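You operate a simulated robot arm through the tools that you are given. There is no shell and no other tool. Be economical: measure what you need, move in short steps, check, and stop when the job is done.

Carry out the task below with a simulated two-armed robot. There is one attempt and no reset: what you move stays moved.

Task
Lower the gauge arm, turn the drum stub to its highest reading, brake it there and raise the arm.
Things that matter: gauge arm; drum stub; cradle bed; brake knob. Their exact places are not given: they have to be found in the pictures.

The check looks at the end state, three seconds after you hand in, the way a careful person would. Anything else that was tipped, shoved, dropped, spilled or broken makes it a failure.

Robot
Two 7-joint arms with fingered hands on one trunk, on a base that drives. Base frame: it is fixed to the floor where the robot stands at the start and does not move with it; the origin is under the middle of the robot, x ahead of it, y to its left, z up. Readings come in m, rad, newtons and seconds.
The left shoulder is at the start at [0.07, 0.172, 1.352], the right one opposite. Places, roughly: gauge arm [0.9, 0, 1]; drum stub [0.8, -0.1, 1]; cradle bed [0.8, -0.1, 0.9]; brake knob [0.9, -0.2, 1]. Payload 5 kg a hand.
The tool frame of a hand sits at the grasp point between the pads (the TCP): z along the fingers, y along the line on which they close. The tips reach 0.043 m beyond it. The gripper opens to 0.144 m. The gripper's body begins 0.05 m behind the TCP. The gripper is a hand of 5 fingers: y runs from the thumb to the fingers, the wrist lies at [-0.021, -0.124, -0.221] in the tool frame, and closing takes about 1.5 s.
Orientation is told as [roll, pitch, yaw] about the base's x, y, z axes, in that order, counted from this pose: with the fingers straight down and the wrist toward the robot, the tool's x, y and z point along [0, 1, 0], [1, 0, 0] and [0, 0, -1] of the base frame.

Tools
- The arms move only by the tool drive_tool. It takes "left_deltas", "right_deltas" or both (then of equal length, played together; a hand with none holds still); each is one flat list of numbers, 7 for each row, row after row: the finger opening in m, from 0 to 0.144, then the shift along the tool's x, y, z in m, then the turn, a rotation vector about the tool's x, y, z in rad. In form: [fingers, dx, dy, dz, wx, wy, wz, fingers, dx, dy, dz, wx, wy, wz, ...]. A call has 1 to 20 rows; each row is the pose to reach, as a shift and turn from the pose commanded when the call began, along the tool's axes at that moment. Rows are played at 5 a second. More than 0.05 m and 0.15 rad between two rows, or a gripper value outside its range, and nothing of the call is played. A pose out of reach is approached as far as the arm can. The call stops where the force on the tool passes 90 N (or 10 N more than at its start, if that is more) or the arm is blocked; 0.2 s more then pass. The fingers move at their own pace (about 0.045 m/s each) and stop on an object; they squeeze with about 17 N. The grip force told is the motor's: it shows also when the fingers shut on nothing. Time passes only in rows, and 0.2 s behind the last, so rows that repeat a pose let the fingers close. The reply holds the time, the measured pose of the TCP, the force on the tool along the base axes, the opening and the grip force, in the units named above and with some noise.
- Cameras (640 x 400 px; columns grow to the right, rows downward): "scene" is now at [0.1381, -0.005, 1.5845]; the picture's right is [-0.06, -1.00, 0.00], its down [-0.60, 0.04, -0.80] and it looks along [0.80, -0.05, -0.60] (base axes); focal length 252 px, centre (320, 200). "left" rides on the left gripper at [-0.086, -0.108, -0.168] in its tool frame; the picture's right is [-0.80, -0.28, 0.53], its down [0.54, -0.73, 0.42] and it looks along [0.27, 0.63, 0.73] (tool axes); focal length 275 px, centre (320, 200). "right" rides on the right gripper at [0.086, -0.108, -0.168] in its tool frame; the picture's right is [-0.80, 0.28, -0.53], its down [-0.54, -0.73, 0.42] and it looks along [-0.27, 0.63, 0.73] (tool axes); focal length 275 px, centre (320, 200).
- grab_frame(camera): a new picture of that camera. The clock stands still meanwhile.
- lift_body(by): slides the trunk up (or, below 0, down) by that many m; the arms and the scene camera ride with it, the base frame stays. It gives what a move gives, with no picture.
- steer(legs): drives the robot by 1 to 6 legs, each [ahead, left, turn to the left] in m, m and rad, along the robot's own axes; the way and the turn of a leg run together, so that a leg with both is an arc; at most 1.5 m and 3.142 rad a leg. The arms and the cameras ride along, it lands a little off, and it stops where it bumps. It gives what a move gives.
- hand_shape(shape, hand): the hand has 5 fingers and takes this shape, open, in about a second: jaw (thumb against the fingers, like two jaws); tri (thumb and two fingers); tip (a fingertip pinch); poke (one finger out to press); point (the index stretched); flat (the hand flat); cup (the hand cupped); fist (a fist). The gripper value then closes the fingers along that shape, each until it touches; the sizes above hold for jaw. It gives what a move gives, with no picture.
- turn_head(pan, tilt): turns the head with the scene camera to pan (to the left, within 1.501 rad either way) and tilt (down, from -0.506 to 1.204), counted from straight ahead of the robot. It gives what a move gives.
- measure_at(camera, pixels): there is no depth. For up to 12 entries [column, row, z] of the newest picture of that camera ("zoom" is the newest enlarged one), the place [x, y] in the base frame at which the ray of that pixel passes the height z, good to about 0.003 m. The clock stands still meanwhile.
- zoom(camera, box): a new picture of the part [left, top, right, bottom] of that camera's present view, enlarged. The clock stands still meanwhile.
- job_done(): hands the job in; it is judged then, once.

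Keep the steps short. Do not move on a guess: measure, check each grasp and each placing, and mend mistakes. In all there are 80 turns and 58 pictures (those below and enlarged ones count). Leave the grippers open and the arms clear of the work at the hand-in unless told otherwise, and finish with a single line.

The tools are called after "Emit:" as name(argument=value, ...) on one line, values as JSON. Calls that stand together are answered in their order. drive_tool: Moves the arms, as the interface text tells. Its arguments: {"type":"object","properties":{"left_deltas":{"type":"array","items":{"type":"number"}},"right_deltas":{"type":"array","items":{"type":"number"}}},"required":[]} The other tools are called the same way: lift_body (by) slides the trunk up or down; hand_shape (shape, hand) gives the hand a shape; steer (legs) drives the base; turn_head (pan, tilt) turns the head that bears the scene camera; grab_frame (camera) takes a picture; measure_at (camera, pixels) gives the place at which the rays of pixels pass given heights; zoom (camera, box) takes an enlarged picture of a part of a camera's view; job_done () hands the job in.

At the start:

```text
clock: 0.0
left_tcp_pos: [0.6523, 0.2951, 1.2967]
left_orientation: [0.0, -0.001, 0.0]
left_force: [-0.4, 0.0, -1.3]
left_opening: 0.1433
left_finger_force: 0.0
left_shape: jaw
right_tcp_pos: [0.7695, -0.3174, 1.3544]
right_orientation: [0.001, 0.0, 0.001]
right_force: [0.1, -0.6, 0.7]
right_opening: 0.1435
right_finger_force: 0.1
right_shape: jaw
trunk travel left (down, up): [-0.45, 0.49]
robot x, y, heading: [0.0014, 0.0023, 0.001]
head pan, tilt: [-0.065, 0.644]
```

scene: 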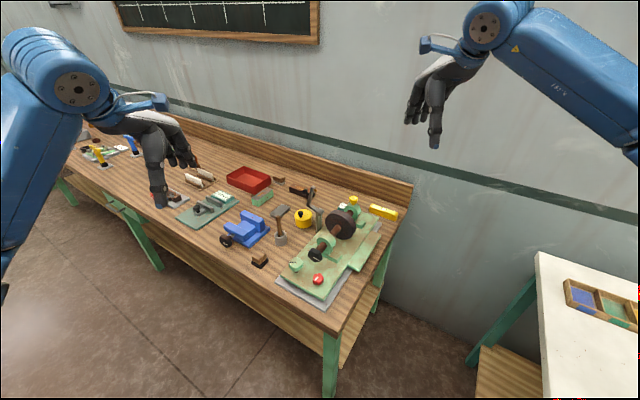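
right: 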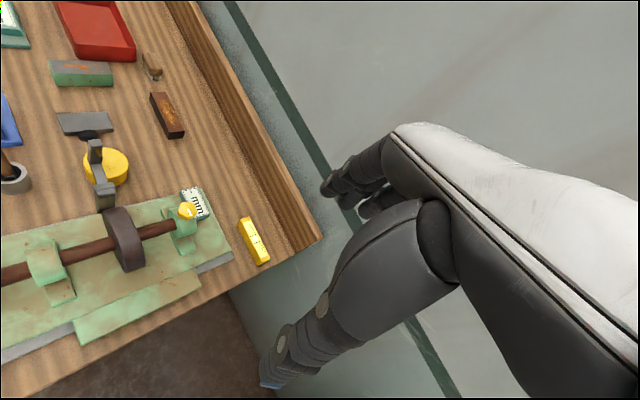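
left: 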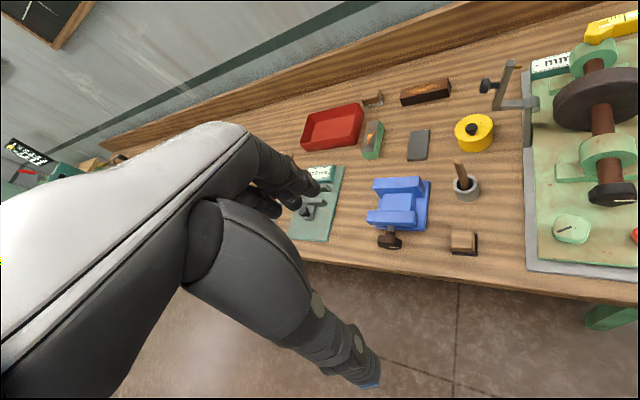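

I see a green machine with a shaft, a drum and a red button on the right end of the bench. I'll enlarge that part in the scene and left views.

Emit:
zoom(camera="scene", box=[260, 170, 420, 310])

Emit:
zoom(camera="left", box=[440, 0, 640, 290])

Emit:
zoom(camera="right", box=[0, 100, 280, 370])

```text
2.86 times, centred on (340, 240) of scene
```

zoom: 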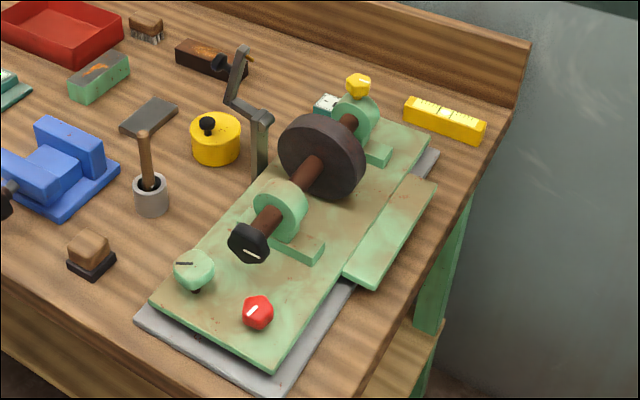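

```text
1.38 times, centred on (540, 145) of left
```

zoom: 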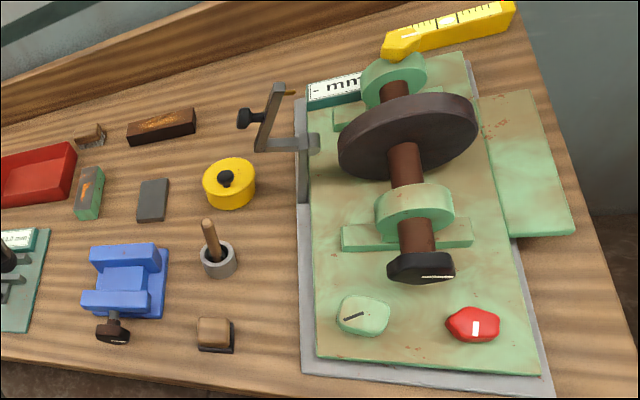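

```text
1.48 times, centred on (140, 235) of right
```

zoom: 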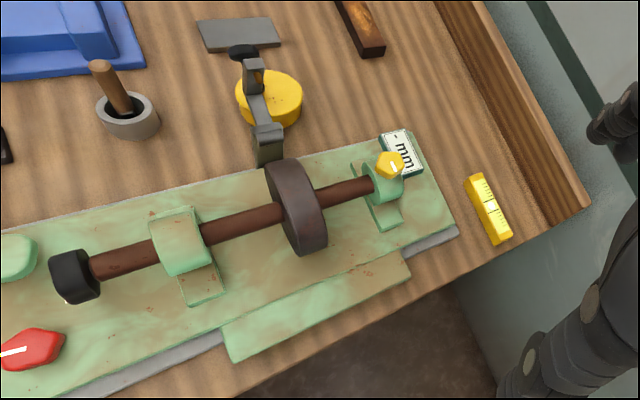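

I take it that the yellow knob on the far bearing is the brake, the black hex with the white mark is the stub, and the grey crank with a black ball is the gauge arm. I'll measure them at guessed heights.

Emit:
measure_at(camera="scene", pixels=[[353, 199, 1.05], [353, 199, 1.0], [315, 255, 1.0], [315, 255, 0.95], [318, 279, 0.94], [296, 264, 0.94], [340, 225, 1.0], [319, 211, 1.0], [305, 193, 1.05], [313, 187, 1.08], [317, 232, 0.92], [324, 307, 0.905]])

Emit:
measure_at(camera="left", pixels=[[613, 193, 1.0], [613, 193, 0.97], [524, 103, 1.0], [524, 103, 1.05], [487, 85, 1.05], [487, 85, 1.0], [509, 65, 1.05], [571, 229, 0.94], [635, 236, 0.94], [600, 100, 1.0], [530, 270, 0.905], [535, 65, 0.905]])

Emit:
measure_at(camera="right", pixels=[[187, 210, 1.05], [187, 210, 1.0], [123, 240, 1.0], [105, 195, 1.0], [95, 147, 1.05], [95, 147, 1.1], [233, 255, 0.905], [203, 190, 0.92]])

```text
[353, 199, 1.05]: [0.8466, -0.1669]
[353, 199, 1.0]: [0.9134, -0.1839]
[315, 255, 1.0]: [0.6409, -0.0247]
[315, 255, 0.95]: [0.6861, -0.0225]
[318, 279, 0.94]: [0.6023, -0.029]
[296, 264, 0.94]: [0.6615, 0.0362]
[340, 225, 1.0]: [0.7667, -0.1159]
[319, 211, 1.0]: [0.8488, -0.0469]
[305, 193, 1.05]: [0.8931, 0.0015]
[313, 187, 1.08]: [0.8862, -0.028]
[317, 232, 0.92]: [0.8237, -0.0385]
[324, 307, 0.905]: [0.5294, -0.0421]
```

```text
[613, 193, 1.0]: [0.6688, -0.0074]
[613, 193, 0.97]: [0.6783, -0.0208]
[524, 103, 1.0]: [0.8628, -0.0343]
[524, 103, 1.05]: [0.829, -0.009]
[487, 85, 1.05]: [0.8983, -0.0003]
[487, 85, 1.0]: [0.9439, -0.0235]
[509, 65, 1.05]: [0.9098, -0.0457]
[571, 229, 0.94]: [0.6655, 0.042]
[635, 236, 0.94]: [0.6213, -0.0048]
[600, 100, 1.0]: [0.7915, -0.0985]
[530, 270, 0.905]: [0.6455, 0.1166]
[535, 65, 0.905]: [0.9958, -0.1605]
```

```text
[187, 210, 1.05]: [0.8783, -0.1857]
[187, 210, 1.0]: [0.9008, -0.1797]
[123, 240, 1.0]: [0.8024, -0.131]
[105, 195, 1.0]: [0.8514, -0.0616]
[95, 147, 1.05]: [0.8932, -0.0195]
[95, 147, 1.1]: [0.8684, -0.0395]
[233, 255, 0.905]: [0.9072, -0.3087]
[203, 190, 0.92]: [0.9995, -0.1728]
```

Estimates so far: stub at about (0.677, -0.021, 0.963), yellow knob at about (0.905, -0.18, 1.005), gauge hinge at about (0.85, -0.045, 1.0). I'll enlarge further to read how the gauge mechanism works.

Emit:
zoom(camera="left", box=[465, 30, 605, 130])

Emit:
zoom(camera="scene", box=[290, 175, 370, 235])

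Emit:
zoom(camera="right", box=[60, 120, 220, 260])

```text
4.00 times, centred on (535, 80) of left
```

zoom: 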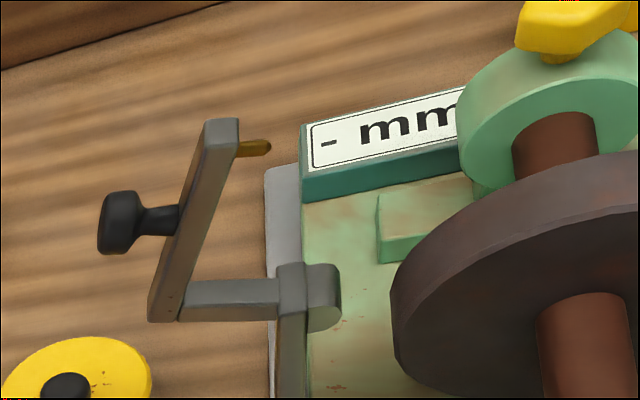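

```text
6.67 times, centred on (330, 205) of scene
```

zoom: 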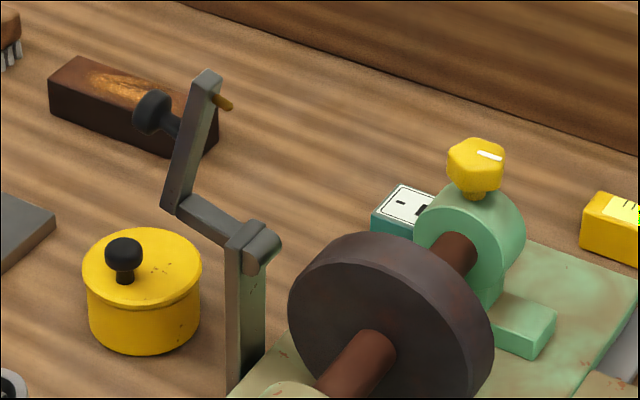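

```text
2.86 times, centred on (140, 190) of right
```

zoom: 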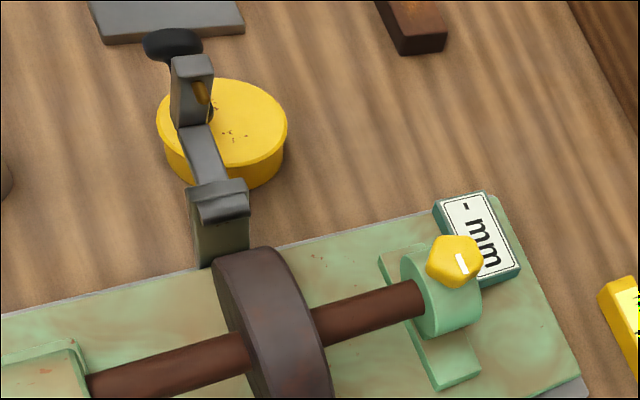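

The gauge arm is an L-crank hinged on the post. Its brass feeler points toward the drum and its black ball handle points outward, so swinging it over the hinge by about 90° should lay the feeler on the drum. I'll triangulate its points.

Emit:
measure_at(camera="left", pixels=[[484.5, 85.5, 1.03], [484.5, 85.5, 1.07], [496, 107.5, 0.99], [496, 107.5, 1.03], [510.5, 61, 1.05], [510.5, 61, 1.09], [532.5, 105, 0.98], [532.5, 105, 1.02]])

Emit:
measure_at(camera="scene", pixels=[[304.8, 192, 1.03], [304.8, 192, 1.07], [307.8, 205.8, 0.99], [307.8, 205.8, 1.03], [313.2, 186.3, 1.05], [313.2, 186.3, 1.09], [320.3, 212.5, 0.98], [320.3, 212.5, 1.02]])

Emit:
measure_at(camera="right", pixels=[[88.3, 136, 1.03], [88.3, 136, 1.07], [95.6, 141.7, 1.05], [95.6, 141.7, 1.09], [105.7, 191.7, 0.98], [105.7, 191.7, 1.02], [106, 260, 0.96], [29, 262, 0.96]])

```text
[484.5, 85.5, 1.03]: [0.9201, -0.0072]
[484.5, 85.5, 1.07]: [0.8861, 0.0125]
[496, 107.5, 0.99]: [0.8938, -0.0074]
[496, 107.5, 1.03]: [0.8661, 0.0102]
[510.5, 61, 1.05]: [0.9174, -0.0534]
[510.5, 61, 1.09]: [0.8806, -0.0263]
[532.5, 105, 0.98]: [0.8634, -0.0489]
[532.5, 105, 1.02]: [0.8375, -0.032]
```

```text
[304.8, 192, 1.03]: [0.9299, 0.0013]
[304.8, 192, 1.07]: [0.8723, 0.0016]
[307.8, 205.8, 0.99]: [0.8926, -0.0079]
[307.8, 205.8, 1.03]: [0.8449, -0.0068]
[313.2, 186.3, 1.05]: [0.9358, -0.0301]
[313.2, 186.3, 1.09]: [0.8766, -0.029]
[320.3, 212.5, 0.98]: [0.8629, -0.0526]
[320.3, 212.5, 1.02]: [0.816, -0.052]
```

```text
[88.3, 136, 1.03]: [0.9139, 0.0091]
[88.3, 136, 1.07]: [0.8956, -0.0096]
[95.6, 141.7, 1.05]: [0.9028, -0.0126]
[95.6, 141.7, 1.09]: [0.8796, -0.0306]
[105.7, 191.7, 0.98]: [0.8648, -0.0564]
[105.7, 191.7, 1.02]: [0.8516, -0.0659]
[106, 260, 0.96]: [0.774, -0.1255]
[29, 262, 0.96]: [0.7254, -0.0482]
```

Estimated positions: hinge (0.863, -0.051, 0.98), ball (0.903, 0.0, 1.05), link top (0.879, -0.029, 1.09). The shaft direction is about (0.82, -0.57). I'll bring the left hand above the ball, yawed so that it closes along the shaft, and keep it high.

Emit:
drive_tool(left_deltas=[0.1, -0.033, 0.028, 0.011, 0, 0, 0.0676, 0.07, -0.066, 0.056, 0.022, 0, 0, 0.135, 0.07, -0.098, 0.084, 0.033, 0, 0, 0.203, 0.07, -0.131, 0.112, 0.044, 0, 0, 0.27, 0.07, -0.164, 0.139, 0.056, 0, 0, 0.338, 0.07, -0.197, 0.167, 0.067, 0, 0, 0.405, 0.07, -0.229, 0.195, 0.078, 0, 0, 0.473, 0.07, -0.262, 0.223, 0.089, 0, 0, 0.54, 0.07, -0.295, 0.251, 0.1, 0, 0, 0.608, 0.07, -0.295, 0.251, 0.1, 0, 0, 0.608])

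Emit:
grab_frame(camera="left")

Emit:
zoom(camera="scene", box=[220, 100, 400, 240])

```text
clock: 2.2
left_tcp_pos: [0.9059, 0.0006, 1.1975]
left_orientation: [0.0, 0.001, -0.609]
left_force: [0.4, 0.3, -0.3]
left_opening: 0.0705
left_finger_force: 0.0
left_shape: jaw
right_tcp_pos: [0.7697, -0.3164, 1.3558]
right_orientation: [0.0, 0.001, 0.0]
right_force: [-1.2, 0.5, -0.1]
right_opening: 0.1436
right_finger_force: 0.0
right_shape: jaw
trunk travel left (down, up): [-0.45, 0.49]
robot x, y, heading: [0.0023, -0.0015, 0.002]
head pan, tilt: [-0.065, 0.644]
```

```text
48 pictures are left
```

left: 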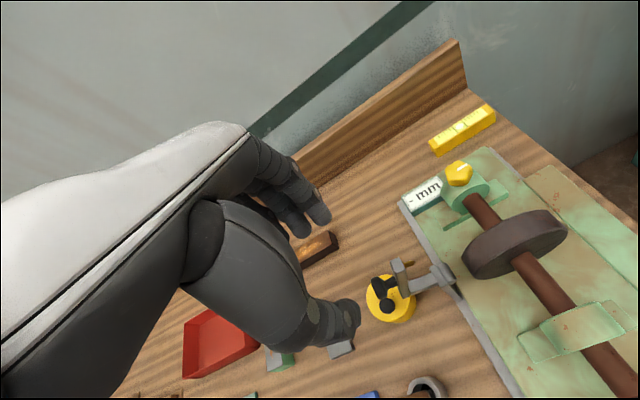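

```text
2.86 times, centred on (310, 170) of scene
```

zoom: 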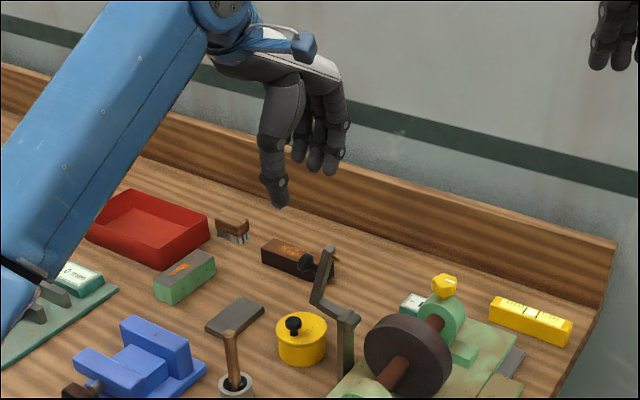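

The hand hangs over the ball. I'll remeasure the ball, seen at about (387,303) with its base at (380,284), from this closer view.

Emit:
zoom(camera="left", box=[350, 240, 470, 330])

Emit:
measure_at(camera="left", pixels=[[386, 303, 1.05], [386, 303, 1.03], [383, 285, 1.05], [398, 262, 1.09], [447, 273, 0.98], [459, 170, 1.0]])

```text
4.44 times, centred on (410, 285) of left
```

zoom: 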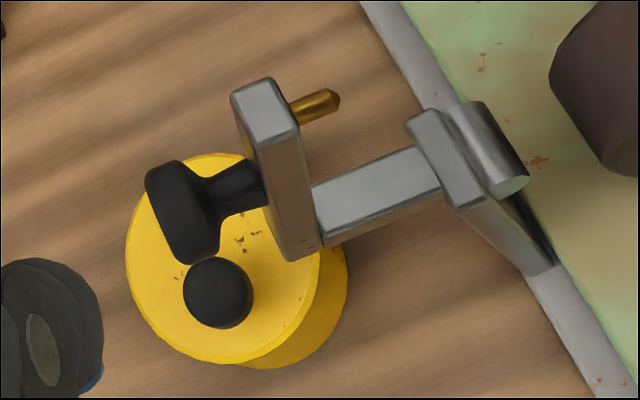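

```text
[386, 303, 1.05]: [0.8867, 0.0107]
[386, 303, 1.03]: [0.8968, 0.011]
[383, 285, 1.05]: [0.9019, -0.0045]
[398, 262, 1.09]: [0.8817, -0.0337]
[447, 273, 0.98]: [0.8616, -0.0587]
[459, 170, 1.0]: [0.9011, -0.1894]
```

The black knob at (386,303) belongs to the yellow can. The gauge handle is the mushroom at about (380,288), at roughly (0.90, -0.003, 1.05). I'll lower the open hand around it and check before closing.

Emit:
drive_tool(left_deltas=[0.07, -0.0015, -0.001, 0.03, 0, 0, 0, 0.07, -0.003, -0.002, 0.06, 0, 0, 0, 0.07, -0.0045, -0.003, 0.09, 0, 0, 0, 0.07, -0.0056, -0.0034, 0.122, 0, 0, 0, 0.07, -0.0056, -0.0034, 0.122, 0, 0, 0])

Emit:
zoom(camera="left", box=[220, 150, 460, 350])

Emit:
zoom(camera="scene", box=[270, 150, 370, 230])

```text
clock: 3.4
left_tcp_pos: [0.8969, -0.003, 1.0742]
left_orientation: [0.001, -0.001, -0.608]
left_force: [0.2, 0.5, -0.5]
left_opening: 0.0703
left_finger_force: 0.0
left_shape: jaw
right_tcp_pos: [0.7708, -0.3169, 1.3558]
right_orientation: [-0.001, 0.001, -0.001]
right_force: [0.5, -0.1, 0.7]
right_opening: 0.1436
right_finger_force: 0.1
right_shape: jaw
trunk travel left (down, up): [-0.45, 0.49]
robot x, y, heading: [0.001, 0.0014, -0.002]
head pan, tilt: [-0.065, 0.644]
```

```text
2.00 times, centred on (340, 250) of left
```

zoom: 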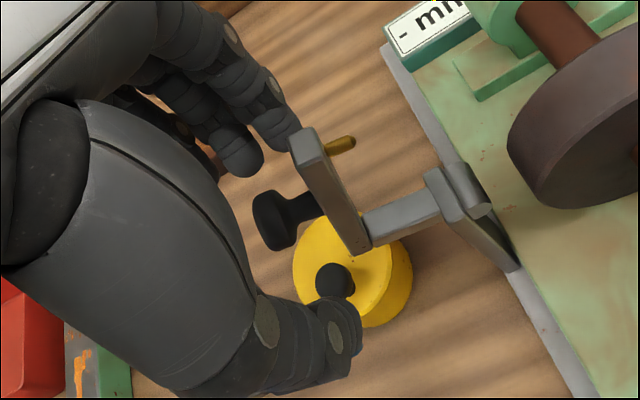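

```text
5.00 times, centred on (320, 190) of scene
```

zoom: 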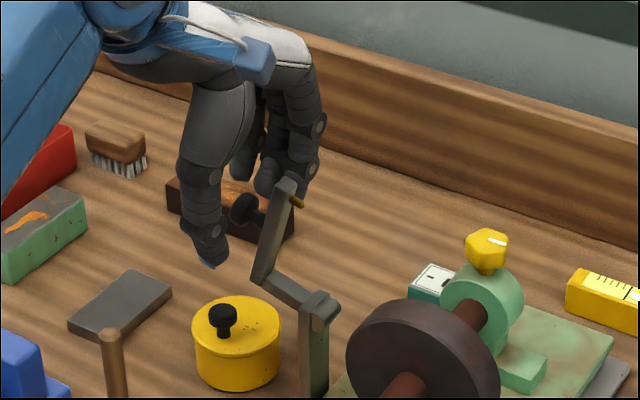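

The handle sits between the thumb and fingers. I'll close on it without moving.

Emit:
drive_tool(left_deltas=[0.05, 0, 0, 0, 0, 0, 0, 0.03, 0, 0, 0, 0, 0, 0, 0.015, 0, 0, 0, 0, 0, 0, 0.0, 0, 0, 0, 0, 0, 0, 0.0, 0, 0, 0, 0, 0, 0, 0.0, 0, 0, 0, 0, 0, 0, 0.0, 0, 0, 0, 0, 0, 0])

Emit:
zoom(camera="left", box=[220, 150, 460, 350])

```text
clock: 5.0
left_tcp_pos: [0.8981, -0.0037, 1.0754]
left_orientation: [0.001, -0.002, -0.608]
left_force: [-0.5, -0.2, -1.2]
left_opening: 0.0152
left_finger_force: 16.5
left_shape: jaw
right_tcp_pos: [0.7713, -0.3179, 1.355]
right_orientation: [0.0, 0.001, 0.002]
right_force: [-0.4, 0.7, 0.3]
right_opening: 0.1436
right_finger_force: 0.1
right_shape: jaw
trunk travel left (down, up): [-0.45, 0.49]
robot x, y, heading: [0.0017, 0.0004, -0.002]
head pan, tilt: [-0.065, 0.644]
```

```text
2.00 times, centred on (340, 250) of left
```

zoom: 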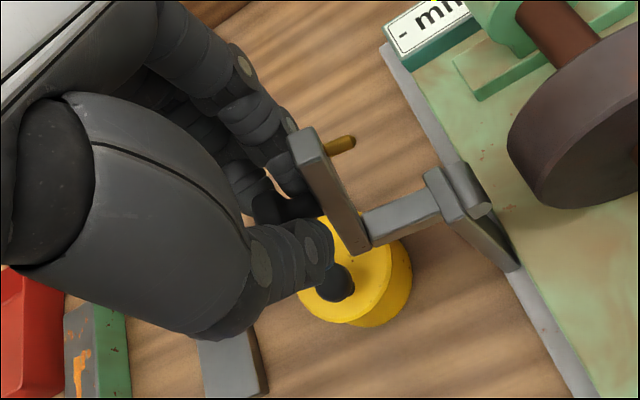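

I have the handle (opening 0.015, 16.5 N). I'll swing it along the arc about the hinge, half way first.

Emit:
drive_tool(left_deltas=[0, -0.0064, -0.0, -0.0048, 0, 0, 0, 0, -0.0131, 0, -0.0092, 0, 0, 0, 0, -0.0202, 0, -0.0128, 0, 0, 0, 0, -0.0275, 0, -0.0159, 0, 0, 0, 0, -0.0351, 0, -0.0183, 0, 0, 0, 0, -0.0429, 0, -0.02, 0, 0, 0, 0, -0.0508, 0, -0.021, 0, 0, 0, 0, -0.0588, 0, -0.0214, 0, 0, 0])

Emit:
zoom(camera="left", box=[220, 150, 460, 350])

Emit:
zoom(camera="scene", box=[270, 150, 370, 230])

```text
clock: 6.8
left_tcp_pos: [0.8641, -0.0518, 1.095]
left_orientation: [0.0, -0.001, -0.607]
left_force: [-2.5, 3.7, 1.1]
left_opening: 0.0153
left_finger_force: 17.0
left_shape: jaw
right_tcp_pos: [0.7682, -0.3169, 1.3551]
right_orientation: [-0.001, 0.001, 0.0]
right_force: [0.2, 0.0, -0.2]
right_opening: 0.1436
right_finger_force: 0.1
right_shape: jaw
trunk travel left (down, up): [-0.45, 0.49]
robot x, y, heading: [-0.0013, -0.0014, 0.004]
head pan, tilt: [-0.065, 0.644]
```

```text
2.00 times, centred on (340, 250) of left
```

zoom: 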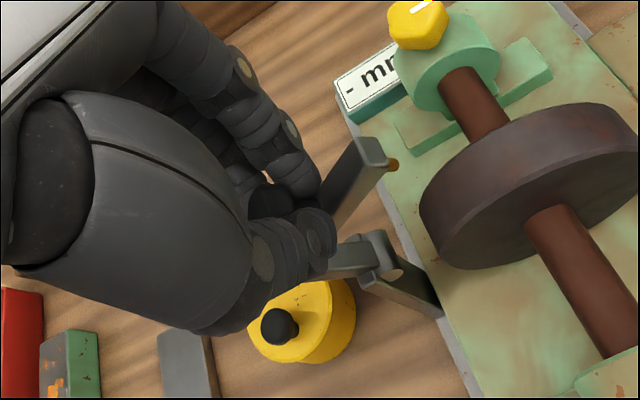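

```text
5.00 times, centred on (320, 190) of scene
```

zoom: 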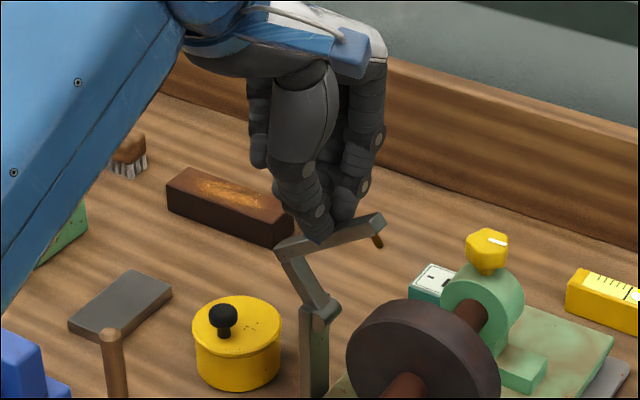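

The arm swings cleanly. I'll carry on over the top to about 25° past vertical, then check.

Emit:
drive_tool(left_deltas=[0, -0.008, 0, 0.0003, 0, 0, 0, 0, -0.0159, 0, 0.0014, 0, 0, 0, 0, -0.0237, 0, 0.0031, 0, 0, 0, 0, -0.0313, 0, 0.0055, 0, 0, 0, 0, -0.0386, 0, 0.0086, 0, 0, 0])

Emit:
zoom(camera="scene", box=[270, 150, 370, 230])

Emit:
zoom(camera="right", box=[40, 100, 240, 260])

```text
clock: 8.0
left_tcp_pos: [0.8403, -0.0835, 1.0856]
left_orientation: [0.002, 0.0, -0.609]
left_force: [-5.2, 3.7, 2.8]
left_opening: 0.0148
left_finger_force: 17.0
left_shape: jaw
right_tcp_pos: [0.7684, -0.3168, 1.3552]
right_orientation: [0.001, -0.001, -0.001]
right_force: [0.5, -0.2, -0.3]
right_opening: 0.1438
right_finger_force: 0.1
right_shape: jaw
trunk travel left (down, up): [-0.45, 0.49]
robot x, y, heading: [-0.0024, 0.0019, 0.003]
head pan, tilt: [-0.065, 0.644]
```

```text
5.00 times, centred on (320, 190) of scene
```

zoom: 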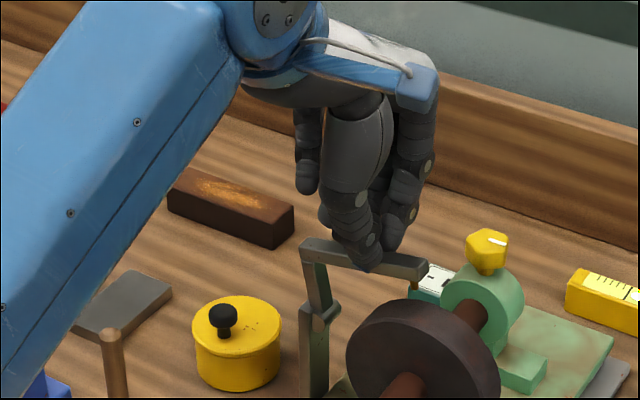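

```text
2.50 times, centred on (140, 180) of right
```

zoom: 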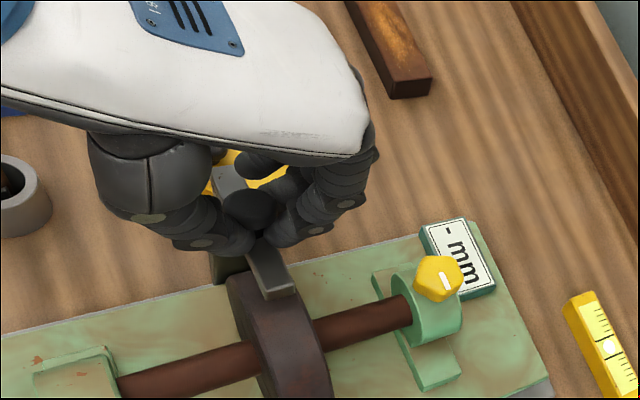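

The feeler hangs just above the drum. I'll ease it down in small steps and watch the force.

Emit:
drive_tool(left_deltas=[0, -0.0036, 0, 0.0018, 0, 0, 0, 0, -0.0071, 0, 0.0036, 0, 0, 0, 0, -0.0105, 0, 0.0057, 0, 0, 0])

Emit:
zoom(camera="right", box=[80, 160, 240, 260])

Emit:
zoom(camera="left", box=[240, 110, 480, 300])

```text
clock: 8.8
left_tcp_pos: [0.8344, -0.0919, 1.0814]
left_orientation: [0.001, 0.0, -0.607]
left_force: [-4.2, 4.0, 1.9]
left_opening: 0.0146
left_finger_force: 16.4
left_shape: jaw
right_tcp_pos: [0.7687, -0.3176, 1.3552]
right_orientation: [-0.001, -0.001, 0.0]
right_force: [0.3, -0.4, 1.4]
right_opening: 0.1437
right_finger_force: 0.0
right_shape: jaw
trunk travel left (down, up): [-0.45, 0.49]
robot x, y, heading: [0.0026, 0.0026, 0.001]
head pan, tilt: [-0.065, 0.644]
```

```text
4.00 times, centred on (160, 210) of right
```

zoom: 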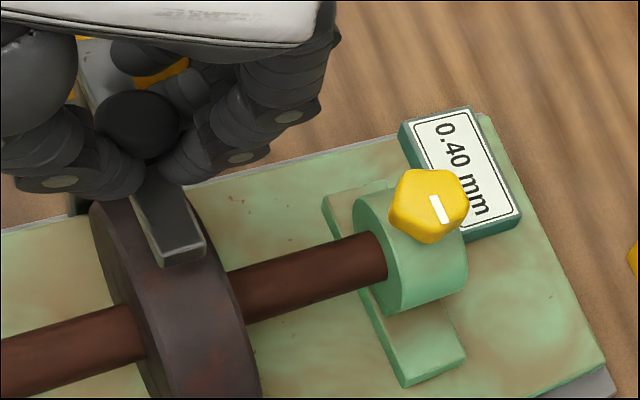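

```text
2.11 times, centred on (360, 205) of left
```

zoom: 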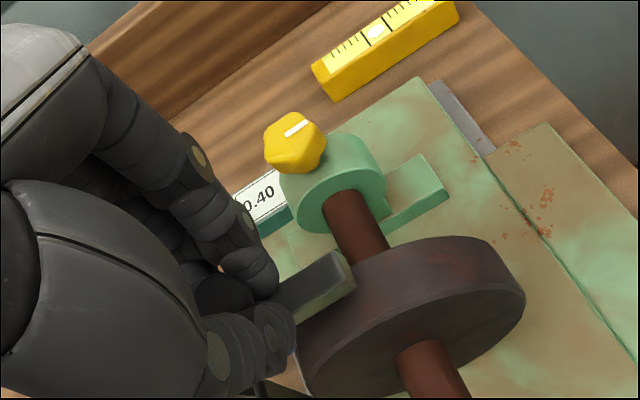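

The display now reads 0.40 mm, so the arm is down. I'll open the left hand and lift it straight up.

Emit:
drive_tool(left_deltas=[0.03, 0, 0, 0, 0, 0, 0, 0.06, 0, 0, 0, 0, 0, 0, 0.06, 0, 0, 0, 0, 0, 0, 0.06, 0, 0, 0, 0, 0, 0, 0.06, 0, 0, -0.03, 0, 0, 0, 0.06, 0, 0, -0.07, 0, 0, 0, 0.06, 0.0, 0, -0.11, 0, 0, 0])

Emit:
zoom(camera="right", box=[0, 120, 240, 270])

Emit:
grab_frame(camera="left")

```text
clock: 10.4
left_tcp_pos: [0.8374, -0.0935, 1.1919]
left_orientation: [-0.001, 0.003, -0.609]
left_force: [0.0, 0.3, -0.2]
left_opening: 0.06
left_finger_force: 0.0
left_shape: jaw
right_tcp_pos: [0.7698, -0.317, 1.3548]
right_orientation: [0.0, -0.001, 0.001]
right_force: [-0.8, -0.2, 0.4]
right_opening: 0.1437
right_finger_force: 0.0
right_shape: jaw
trunk travel left (down, up): [-0.45, 0.49]
robot x, y, heading: [-0.002, 0.0022, 0.001]
head pan, tilt: [-0.065, 0.644]
```

```text
2.67 times, centred on (120, 195) of right
```

zoom: 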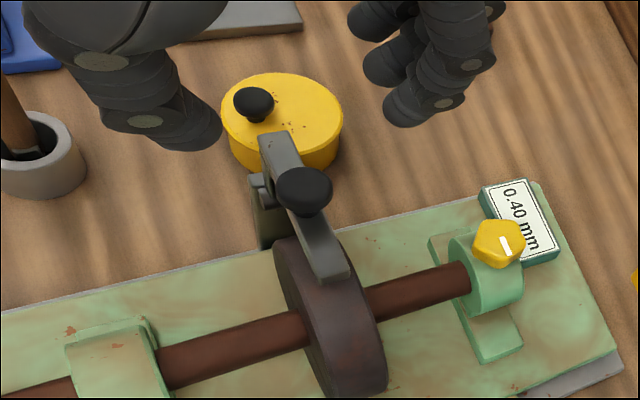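

```text
35 pictures are left
```

left: 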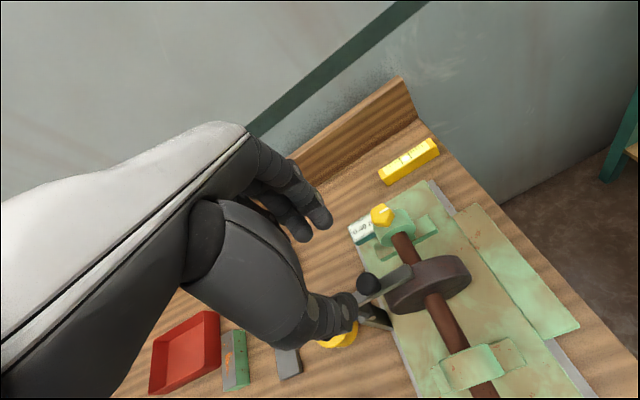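

The arm is down and reads 0.40 mm without the hand on it. I'll move the left hand 0.12 m outward, so its camera can still read the display. The right hand goes above the stub, yawed +0.96 so that it closes across the shaft.

Emit:
drive_tool(left_deltas=[0.06, 0.03, 0, 0, 0, 0, 0, 0.06, 0.06, 0, 0, 0, 0, 0, 0.06, 0.09, 0, 0, 0, 0, 0, 0.06, 0.12, 0, 0, 0, 0, 0, 0.06, 0.12, 0, 0, 0, 0, 0, 0.06, 0.12, 0, 0, 0, 0, 0, 0.06, 0.12, 0, 0, 0, 0, 0, 0.06, 0.12, 0, 0, 0, 0, 0, 0.06, 0.12, 0, 0, 0, 0, 0, 0.06, 0.12, 0, 0, 0, 0, 0], right_deltas=[0.144, 0.0329, -0.0103, 0.0228, 0, 0, -0.1067, 0.12, 0.0658, -0.0207, 0.0456, 0, 0, -0.2133, 0.1, 0.0987, -0.031, 0.0683, 0, 0, -0.32, 0.09, 0.1316, -0.0413, 0.0911, 0, 0, -0.4267, 0.09, 0.1644, -0.0517, 0.1139, 0, 0, -0.5333, 0.09, 0.1973, -0.062, 0.1367, 0, 0, -0.64, 0.09, 0.2302, -0.0723, 0.1594, 0, 0, -0.7467, 0.09, 0.2631, -0.0827, 0.1822, 0, 0, -0.8533, 0.09, 0.296, -0.093, 0.205, 0, 0, -0.96, 0.09, 0.296, -0.093, 0.205, 0, 0, -0.96])

Emit:
grab_frame(camera="right")

Emit:
grab_frame(camera="scene")

Emit:
grab_frame(camera="left")

```text
clock: 12.6
left_tcp_pos: [0.906, 0.005, 1.19]
left_orientation: [-0.001, 0.0, -0.608]
left_force: [0.5, -0.4, 0.4]
left_opening: 0.0599
left_finger_force: 0.0
left_shape: jaw
right_tcp_pos: [0.6761, -0.0205, 1.1501]
right_orientation: [0.001, 0.0, 0.961]
right_force: [0.1, 0.4, 0.1]
right_opening: 0.0905
right_finger_force: 0.0
right_shape: jaw
trunk travel left (down, up): [-0.45, 0.49]
robot x, y, heading: [0.0036, 0.0028, -0.001]
head pan, tilt: [-0.065, 0.644]
```

```text
34 pictures are left
```

right: 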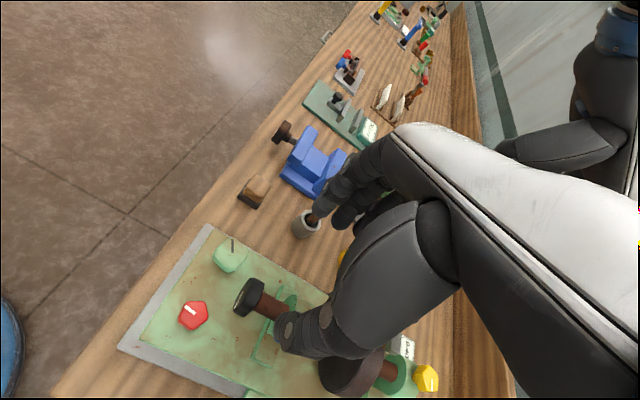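

```text
33 pictures are left
```

scene: 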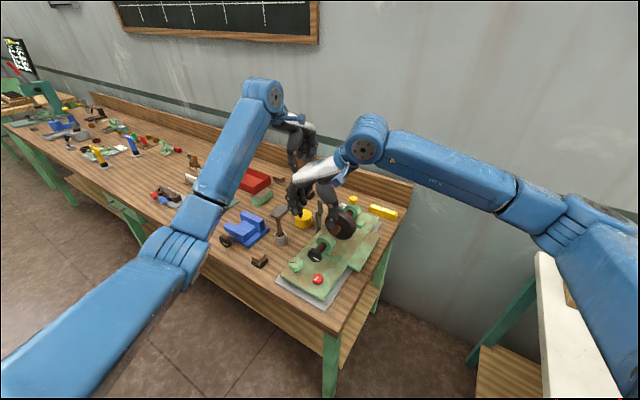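

```text
32 pictures are left
```

left: 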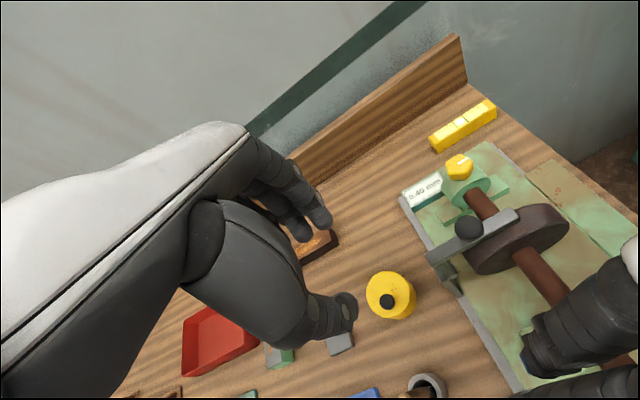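

The left view still reads 0.40 mm at (423,190). In the right view the stub is at (248,297). I'll enlarge that view and measure the stub and the bearing.

Emit:
zoom(camera="right", box=[180, 230, 340, 370])

Emit:
zoom(camera="scene", box=[285, 215, 355, 285])

```text
2.86 times, centred on (260, 300) of right
```

zoom: 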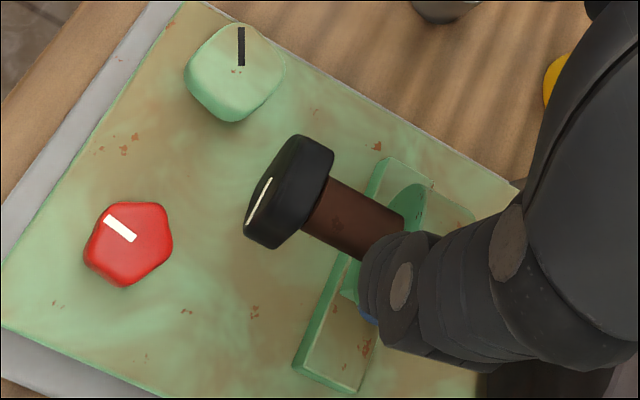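

```text
5.71 times, centred on (320, 250) of scene
```

zoom: 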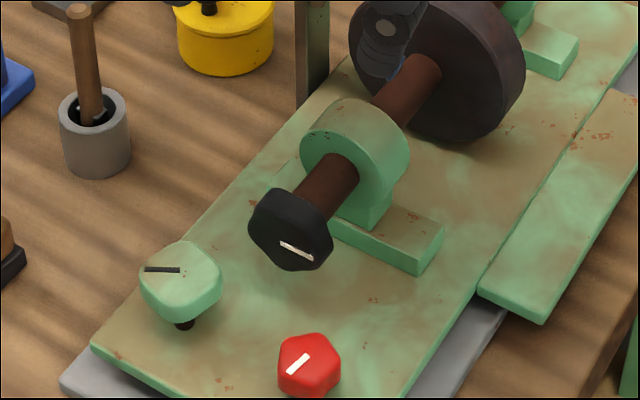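

Emit:
measure_at(camera="right", pixels=[[249.5, 296.5, 0.95], [249.5, 296.5, 0.98], [249.5, 296.5, 1.0], [244, 300, 0.97], [257, 291, 0.97], [282, 303, 0.97], [254, 277.5, 0.97], [247, 313, 0.97]])

Emit:
measure_at(camera="scene", pixels=[[314.4, 254, 0.95], [314.4, 254, 0.97], [314.4, 254, 0.99], [309, 254, 0.97], [322, 256, 0.97], [324.4, 244, 0.97], [338, 225, 0.97], [315, 262, 0.97]])

```text
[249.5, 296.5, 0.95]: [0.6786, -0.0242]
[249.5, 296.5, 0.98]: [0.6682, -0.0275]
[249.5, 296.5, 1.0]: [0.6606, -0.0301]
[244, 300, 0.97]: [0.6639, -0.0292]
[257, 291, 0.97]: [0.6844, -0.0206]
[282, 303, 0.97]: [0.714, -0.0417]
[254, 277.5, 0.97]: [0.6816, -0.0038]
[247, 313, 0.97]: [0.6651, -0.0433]
```

```text
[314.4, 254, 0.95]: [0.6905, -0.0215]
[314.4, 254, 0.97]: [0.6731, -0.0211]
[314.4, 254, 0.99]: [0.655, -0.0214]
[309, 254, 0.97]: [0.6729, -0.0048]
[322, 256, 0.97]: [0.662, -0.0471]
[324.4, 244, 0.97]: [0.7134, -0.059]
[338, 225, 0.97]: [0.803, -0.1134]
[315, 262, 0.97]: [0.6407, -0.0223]
```

The stub is at about (0.671, -0.024, 0.972), with a radius of about 0.021. The green knob stands near where the fingers will go, so I'll triangulate the height of its black mark.

Emit:
measure_at(camera="right", pixels=[[232.4, 246.2, 0.94], [232.4, 246.2, 0.96], [232.4, 246.2, 0.98], [195, 309, 0.94], [195, 309, 0.96], [312, 290, 0.92]])

Emit:
measure_at(camera="scene", pixels=[[292.3, 262.1, 0.94], [292.3, 262.1, 0.96], [292.3, 262.1, 0.98], [316, 278.7, 0.94], [316, 278.7, 0.96]])

Emit:
hand_shape(hand="right", shape="tri")

Emit:
zoom(camera="right", box=[180, 150, 420, 370])

Emit:
zoom(camera="scene", box=[275, 145, 375, 285])

```text
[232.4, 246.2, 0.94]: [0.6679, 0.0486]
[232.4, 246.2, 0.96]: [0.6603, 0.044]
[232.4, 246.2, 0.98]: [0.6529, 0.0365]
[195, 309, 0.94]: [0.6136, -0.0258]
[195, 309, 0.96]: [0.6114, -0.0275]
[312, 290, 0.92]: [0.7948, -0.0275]
```

```text
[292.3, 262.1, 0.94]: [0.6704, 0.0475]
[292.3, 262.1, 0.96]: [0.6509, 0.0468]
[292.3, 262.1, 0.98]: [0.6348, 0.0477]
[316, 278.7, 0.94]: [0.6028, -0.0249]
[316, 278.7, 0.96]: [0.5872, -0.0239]
```

```text
clock: 13.5
left_tcp_pos: [0.9065, 0.0069, 1.1909]
left_orientation: [0.001, 0.0, -0.606]
left_force: [1.1, -0.6, -0.3]
left_opening: 0.0594
left_finger_force: 0.1
left_shape: jaw
right_tcp_pos: [0.6772, -0.0204, 1.1487]
right_orientation: [0.001, 0.0, 0.96]
right_force: [0.5, -0.1, -1.1]
right_opening: 0.1438
right_finger_force: 0.1
right_shape: tri
trunk travel left (down, up): [-0.45, 0.49]
robot x, y, heading: [-0.0021, 0.0023, -0.004]
head pan, tilt: [-0.065, 0.644]
```

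```text
1.82 times, centred on (300, 260) of right
```

zoom: 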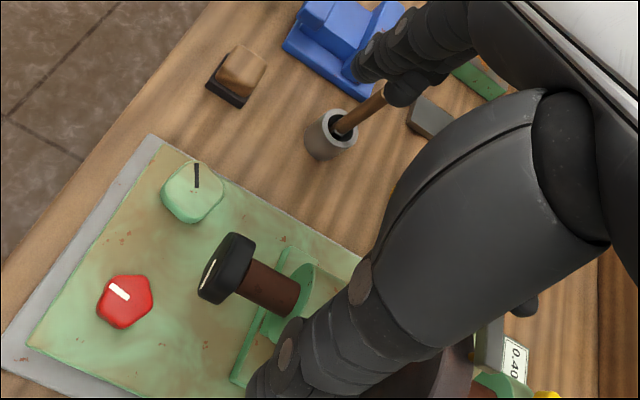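

```text
2.86 times, centred on (325, 215) of scene
```

zoom: 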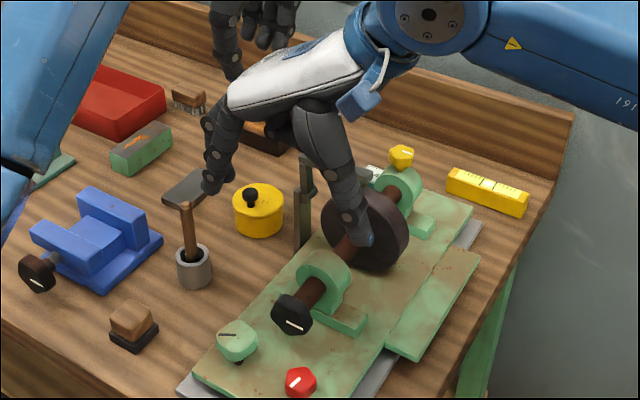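

The green knob's top is at about z = 0.947, so fingertips kept at or above 0.957 will clear it. I'll narrow the tri hand to 0.06 while still high, shift it over the stub, and see how its tips lie.

Emit:
drive_tool(right_deltas=[0.1, 0.0, 0, 0.02, 0, 0, 0, 0.08, 0.0, 0, 0.04, 0, 0, 0, 0.065, 0.0025, -0.0065, 0.06, 0, 0, 0, 0.065, 0.0025, -0.0065, 0.06, 0, 0, 0, 0.065, 0.0025, -0.0065, 0.06, 0, 0, 0])

Emit:
zoom(camera="right", box=[180, 190, 380, 370])

Emit:
zoom(camera="scene", box=[280, 185, 360, 285])

```text
clock: 14.7
left_tcp_pos: [0.9048, 0.0061, 1.1898]
left_orientation: [0.001, 0.001, -0.607]
left_force: [0.2, 0.6, -0.4]
left_opening: 0.0596
left_finger_force: 0.2
left_shape: jaw
right_tcp_pos: [0.6705, -0.0246, 1.0904]
right_orientation: [0.002, 0.001, 0.96]
right_force: [0.0, 0.6, -0.2]
right_opening: 0.0654
right_finger_force: 0.0
right_shape: tri
trunk travel left (down, up): [-0.45, 0.49]
robot x, y, heading: [-0.0004, -0.0006, 0.001]
head pan, tilt: [-0.065, 0.644]
```

```text
2.22 times, centred on (280, 280) of right
```

zoom: 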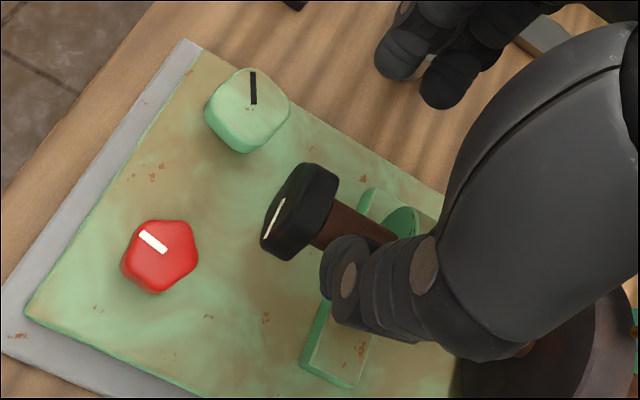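

```text
4.00 times, centred on (320, 235) of scene
```

zoom: 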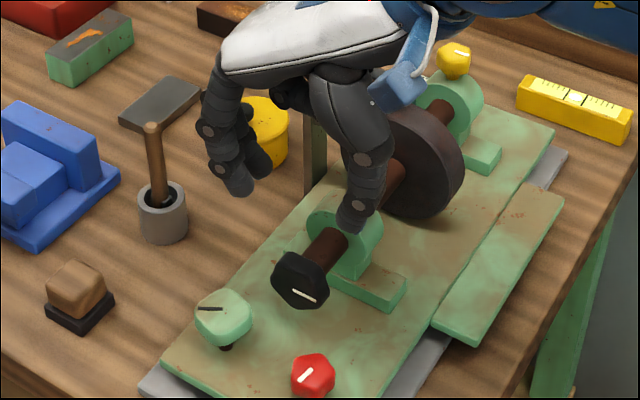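

The thumb and fingers straddle the stub with a fair margin. I'll lower to TCP z of about 1.0 with the hand open.

Emit:
drive_tool(right_deltas=[0.065, 0.0, 0, 0.025, 0, 0, 0, 0.065, 0.0, 0, 0.05, 0, 0, 0, 0.065, 0, 0, 0.07, 0, 0, 0, 0.065, 0, 0, 0.09, 0, 0, 0])

Emit:
zoom(camera="scene", box=[285, 205, 355, 285])

Emit:
zoom(camera="right", box=[180, 190, 380, 370])

```text
clock: 15.7
left_tcp_pos: [0.9053, 0.0066, 1.189]
left_orientation: [0.001, -0.003, -0.607]
left_force: [0.4, 0.4, -0.8]
left_opening: 0.0596
left_finger_force: 0.1
left_shape: jaw
right_tcp_pos: [0.6719, -0.0249, 0.9996]
right_orientation: [-0.001, -0.001, 0.959]
right_force: [0.1, -0.6, 0.0]
right_opening: 0.0657
right_finger_force: 0.0
right_shape: tri
trunk travel left (down, up): [-0.45, 0.49]
robot x, y, heading: [0.0032, 0.0003, 0.001]
head pan, tilt: [-0.065, 0.644]
```

```text
5.00 times, centred on (320, 245) of scene
```

zoom: 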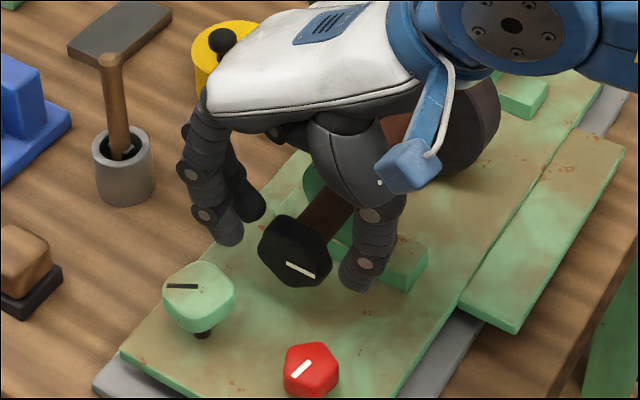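

```text
2.22 times, centred on (280, 280) of right
```

zoom: 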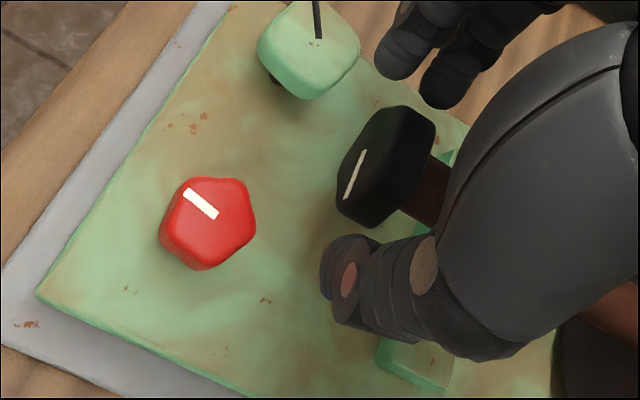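

The stub is well centred between the thumb and the two fingers. I'll close on it.

Emit:
drive_tool(right_deltas=[0.05, 0, 0, 0, 0, 0, 0, 0.04, 0, 0, 0, 0, 0, 0, 0.02, 0, 0, 0, 0, 0, 0, 0.0, 0, 0, 0, 0, 0, 0, 0.0, 0, 0, 0, 0, 0, 0, 0.0, 0, 0, 0, 0, 0, 0])

```text
clock: 17.1
left_tcp_pos: [0.9063, 0.0072, 1.1903]
left_orientation: [-0.001, 0.0, -0.61]
left_force: [0.2, 0.4, 0.0]
left_opening: 0.0595
left_finger_force: 0.0
left_shape: jaw
right_tcp_pos: [0.6716, -0.0248, 1.0001]
right_orientation: [-0.001, 0.0, 0.961]
right_force: [-1.8, 3.4, 2.6]
right_opening: 0.0345
right_finger_force: 17.5
right_shape: tri
trunk travel left (down, up): [-0.45, 0.49]
robot x, y, heading: [0.0002, -0.0013, -0.0]
head pan, tilt: [-0.065, 0.644]
```

The grip is good: opening 0.0345 at 17.5 N. I'll turn the stub by leaning the hand 0.3 rad toward -n about the shaft axis, then read the display.

Emit:
drive_tool(right_deltas=[0, 0, -0.0021, 0.0001, -0.075, 0, 0, 0, 0, -0.0042, 0.0003, -0.15, 0, 0, 0, 0, -0.0063, 0.0007, -0.225, 0, 0, 0, 0, -0.0083, 0.0012, -0.3, 0, 0])

Emit:
zoom(camera="left", box=[390, 130, 570, 270])

Emit:
zoom(camera="scene", box=[285, 205, 355, 285])

```text
clock: 18.1
left_tcp_pos: [0.9051, 0.0054, 1.1899]
left_orientation: [0.003, 0.001, -0.609]
left_force: [-0.4, 0.0, 0.3]
left_opening: 0.0598
left_finger_force: 0.0
left_shape: jaw
right_tcp_pos: [0.6648, -0.033, 0.9986]
right_orientation: [-0.002, -0.301, 0.961]
right_force: [-10.3, -4.8, -0.6]
right_opening: 0.034
right_finger_force: 16.7
right_shape: tri
trunk travel left (down, up): [-0.45, 0.49]
robot x, y, heading: [-0.0004, 0.0007, 0.001]
head pan, tilt: [-0.065, 0.644]
```

```text
2.86 times, centred on (480, 200) of left
```

zoom: 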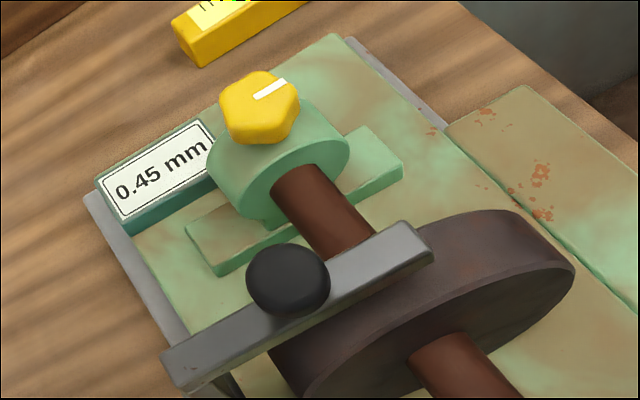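

```text
5.00 times, centred on (320, 245) of scene
```

zoom: 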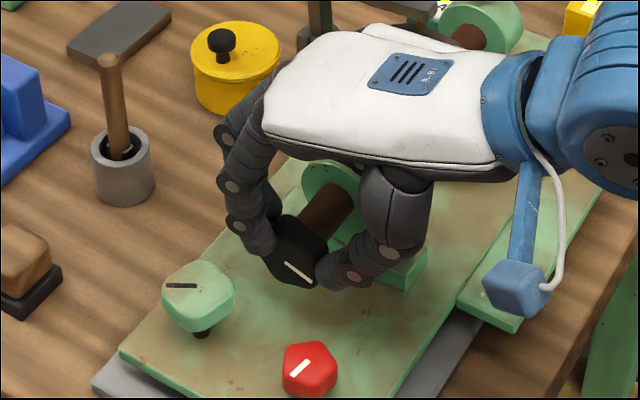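

The reading rose to 0.45 in this direction. I'll continue by another 0.4 rad.

Emit:
drive_tool(right_deltas=[0, 0, -0.0028, 0.0001, -0.1, 0, 0, 0, 0, -0.0056, 0.0006, -0.2, 0, 0, 0, 0, -0.0083, 0.0012, -0.3, 0, 0, 0, 0, -0.0109, 0.0022, -0.4, 0, 0])

Emit:
zoom(camera="left", box=[390, 130, 570, 270])

```text
clock: 19.1
left_tcp_pos: [0.9041, 0.0042, 1.191]
left_orientation: [0.003, 0.0, -0.609]
left_force: [0.4, 0.7, -0.3]
left_opening: 0.0597
left_finger_force: 0.1
left_shape: jaw
right_tcp_pos: [0.6597, -0.0413, 0.9931]
right_orientation: [0.001, -0.699, 0.959]
right_force: [-23.0, -16.0, -7.9]
right_opening: 0.0342
right_finger_force: 16.9
right_shape: tri
trunk travel left (down, up): [-0.45, 0.49]
robot x, y, heading: [0.0007, -0.0013, 0.004]
head pan, tilt: [-0.065, 0.644]
```

```text
2.86 times, centred on (480, 200) of left
```

zoom: 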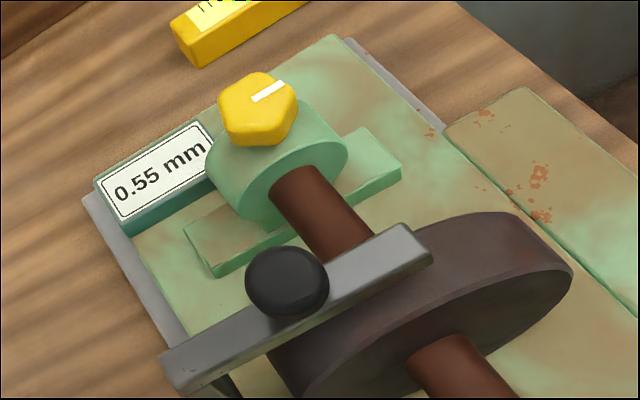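

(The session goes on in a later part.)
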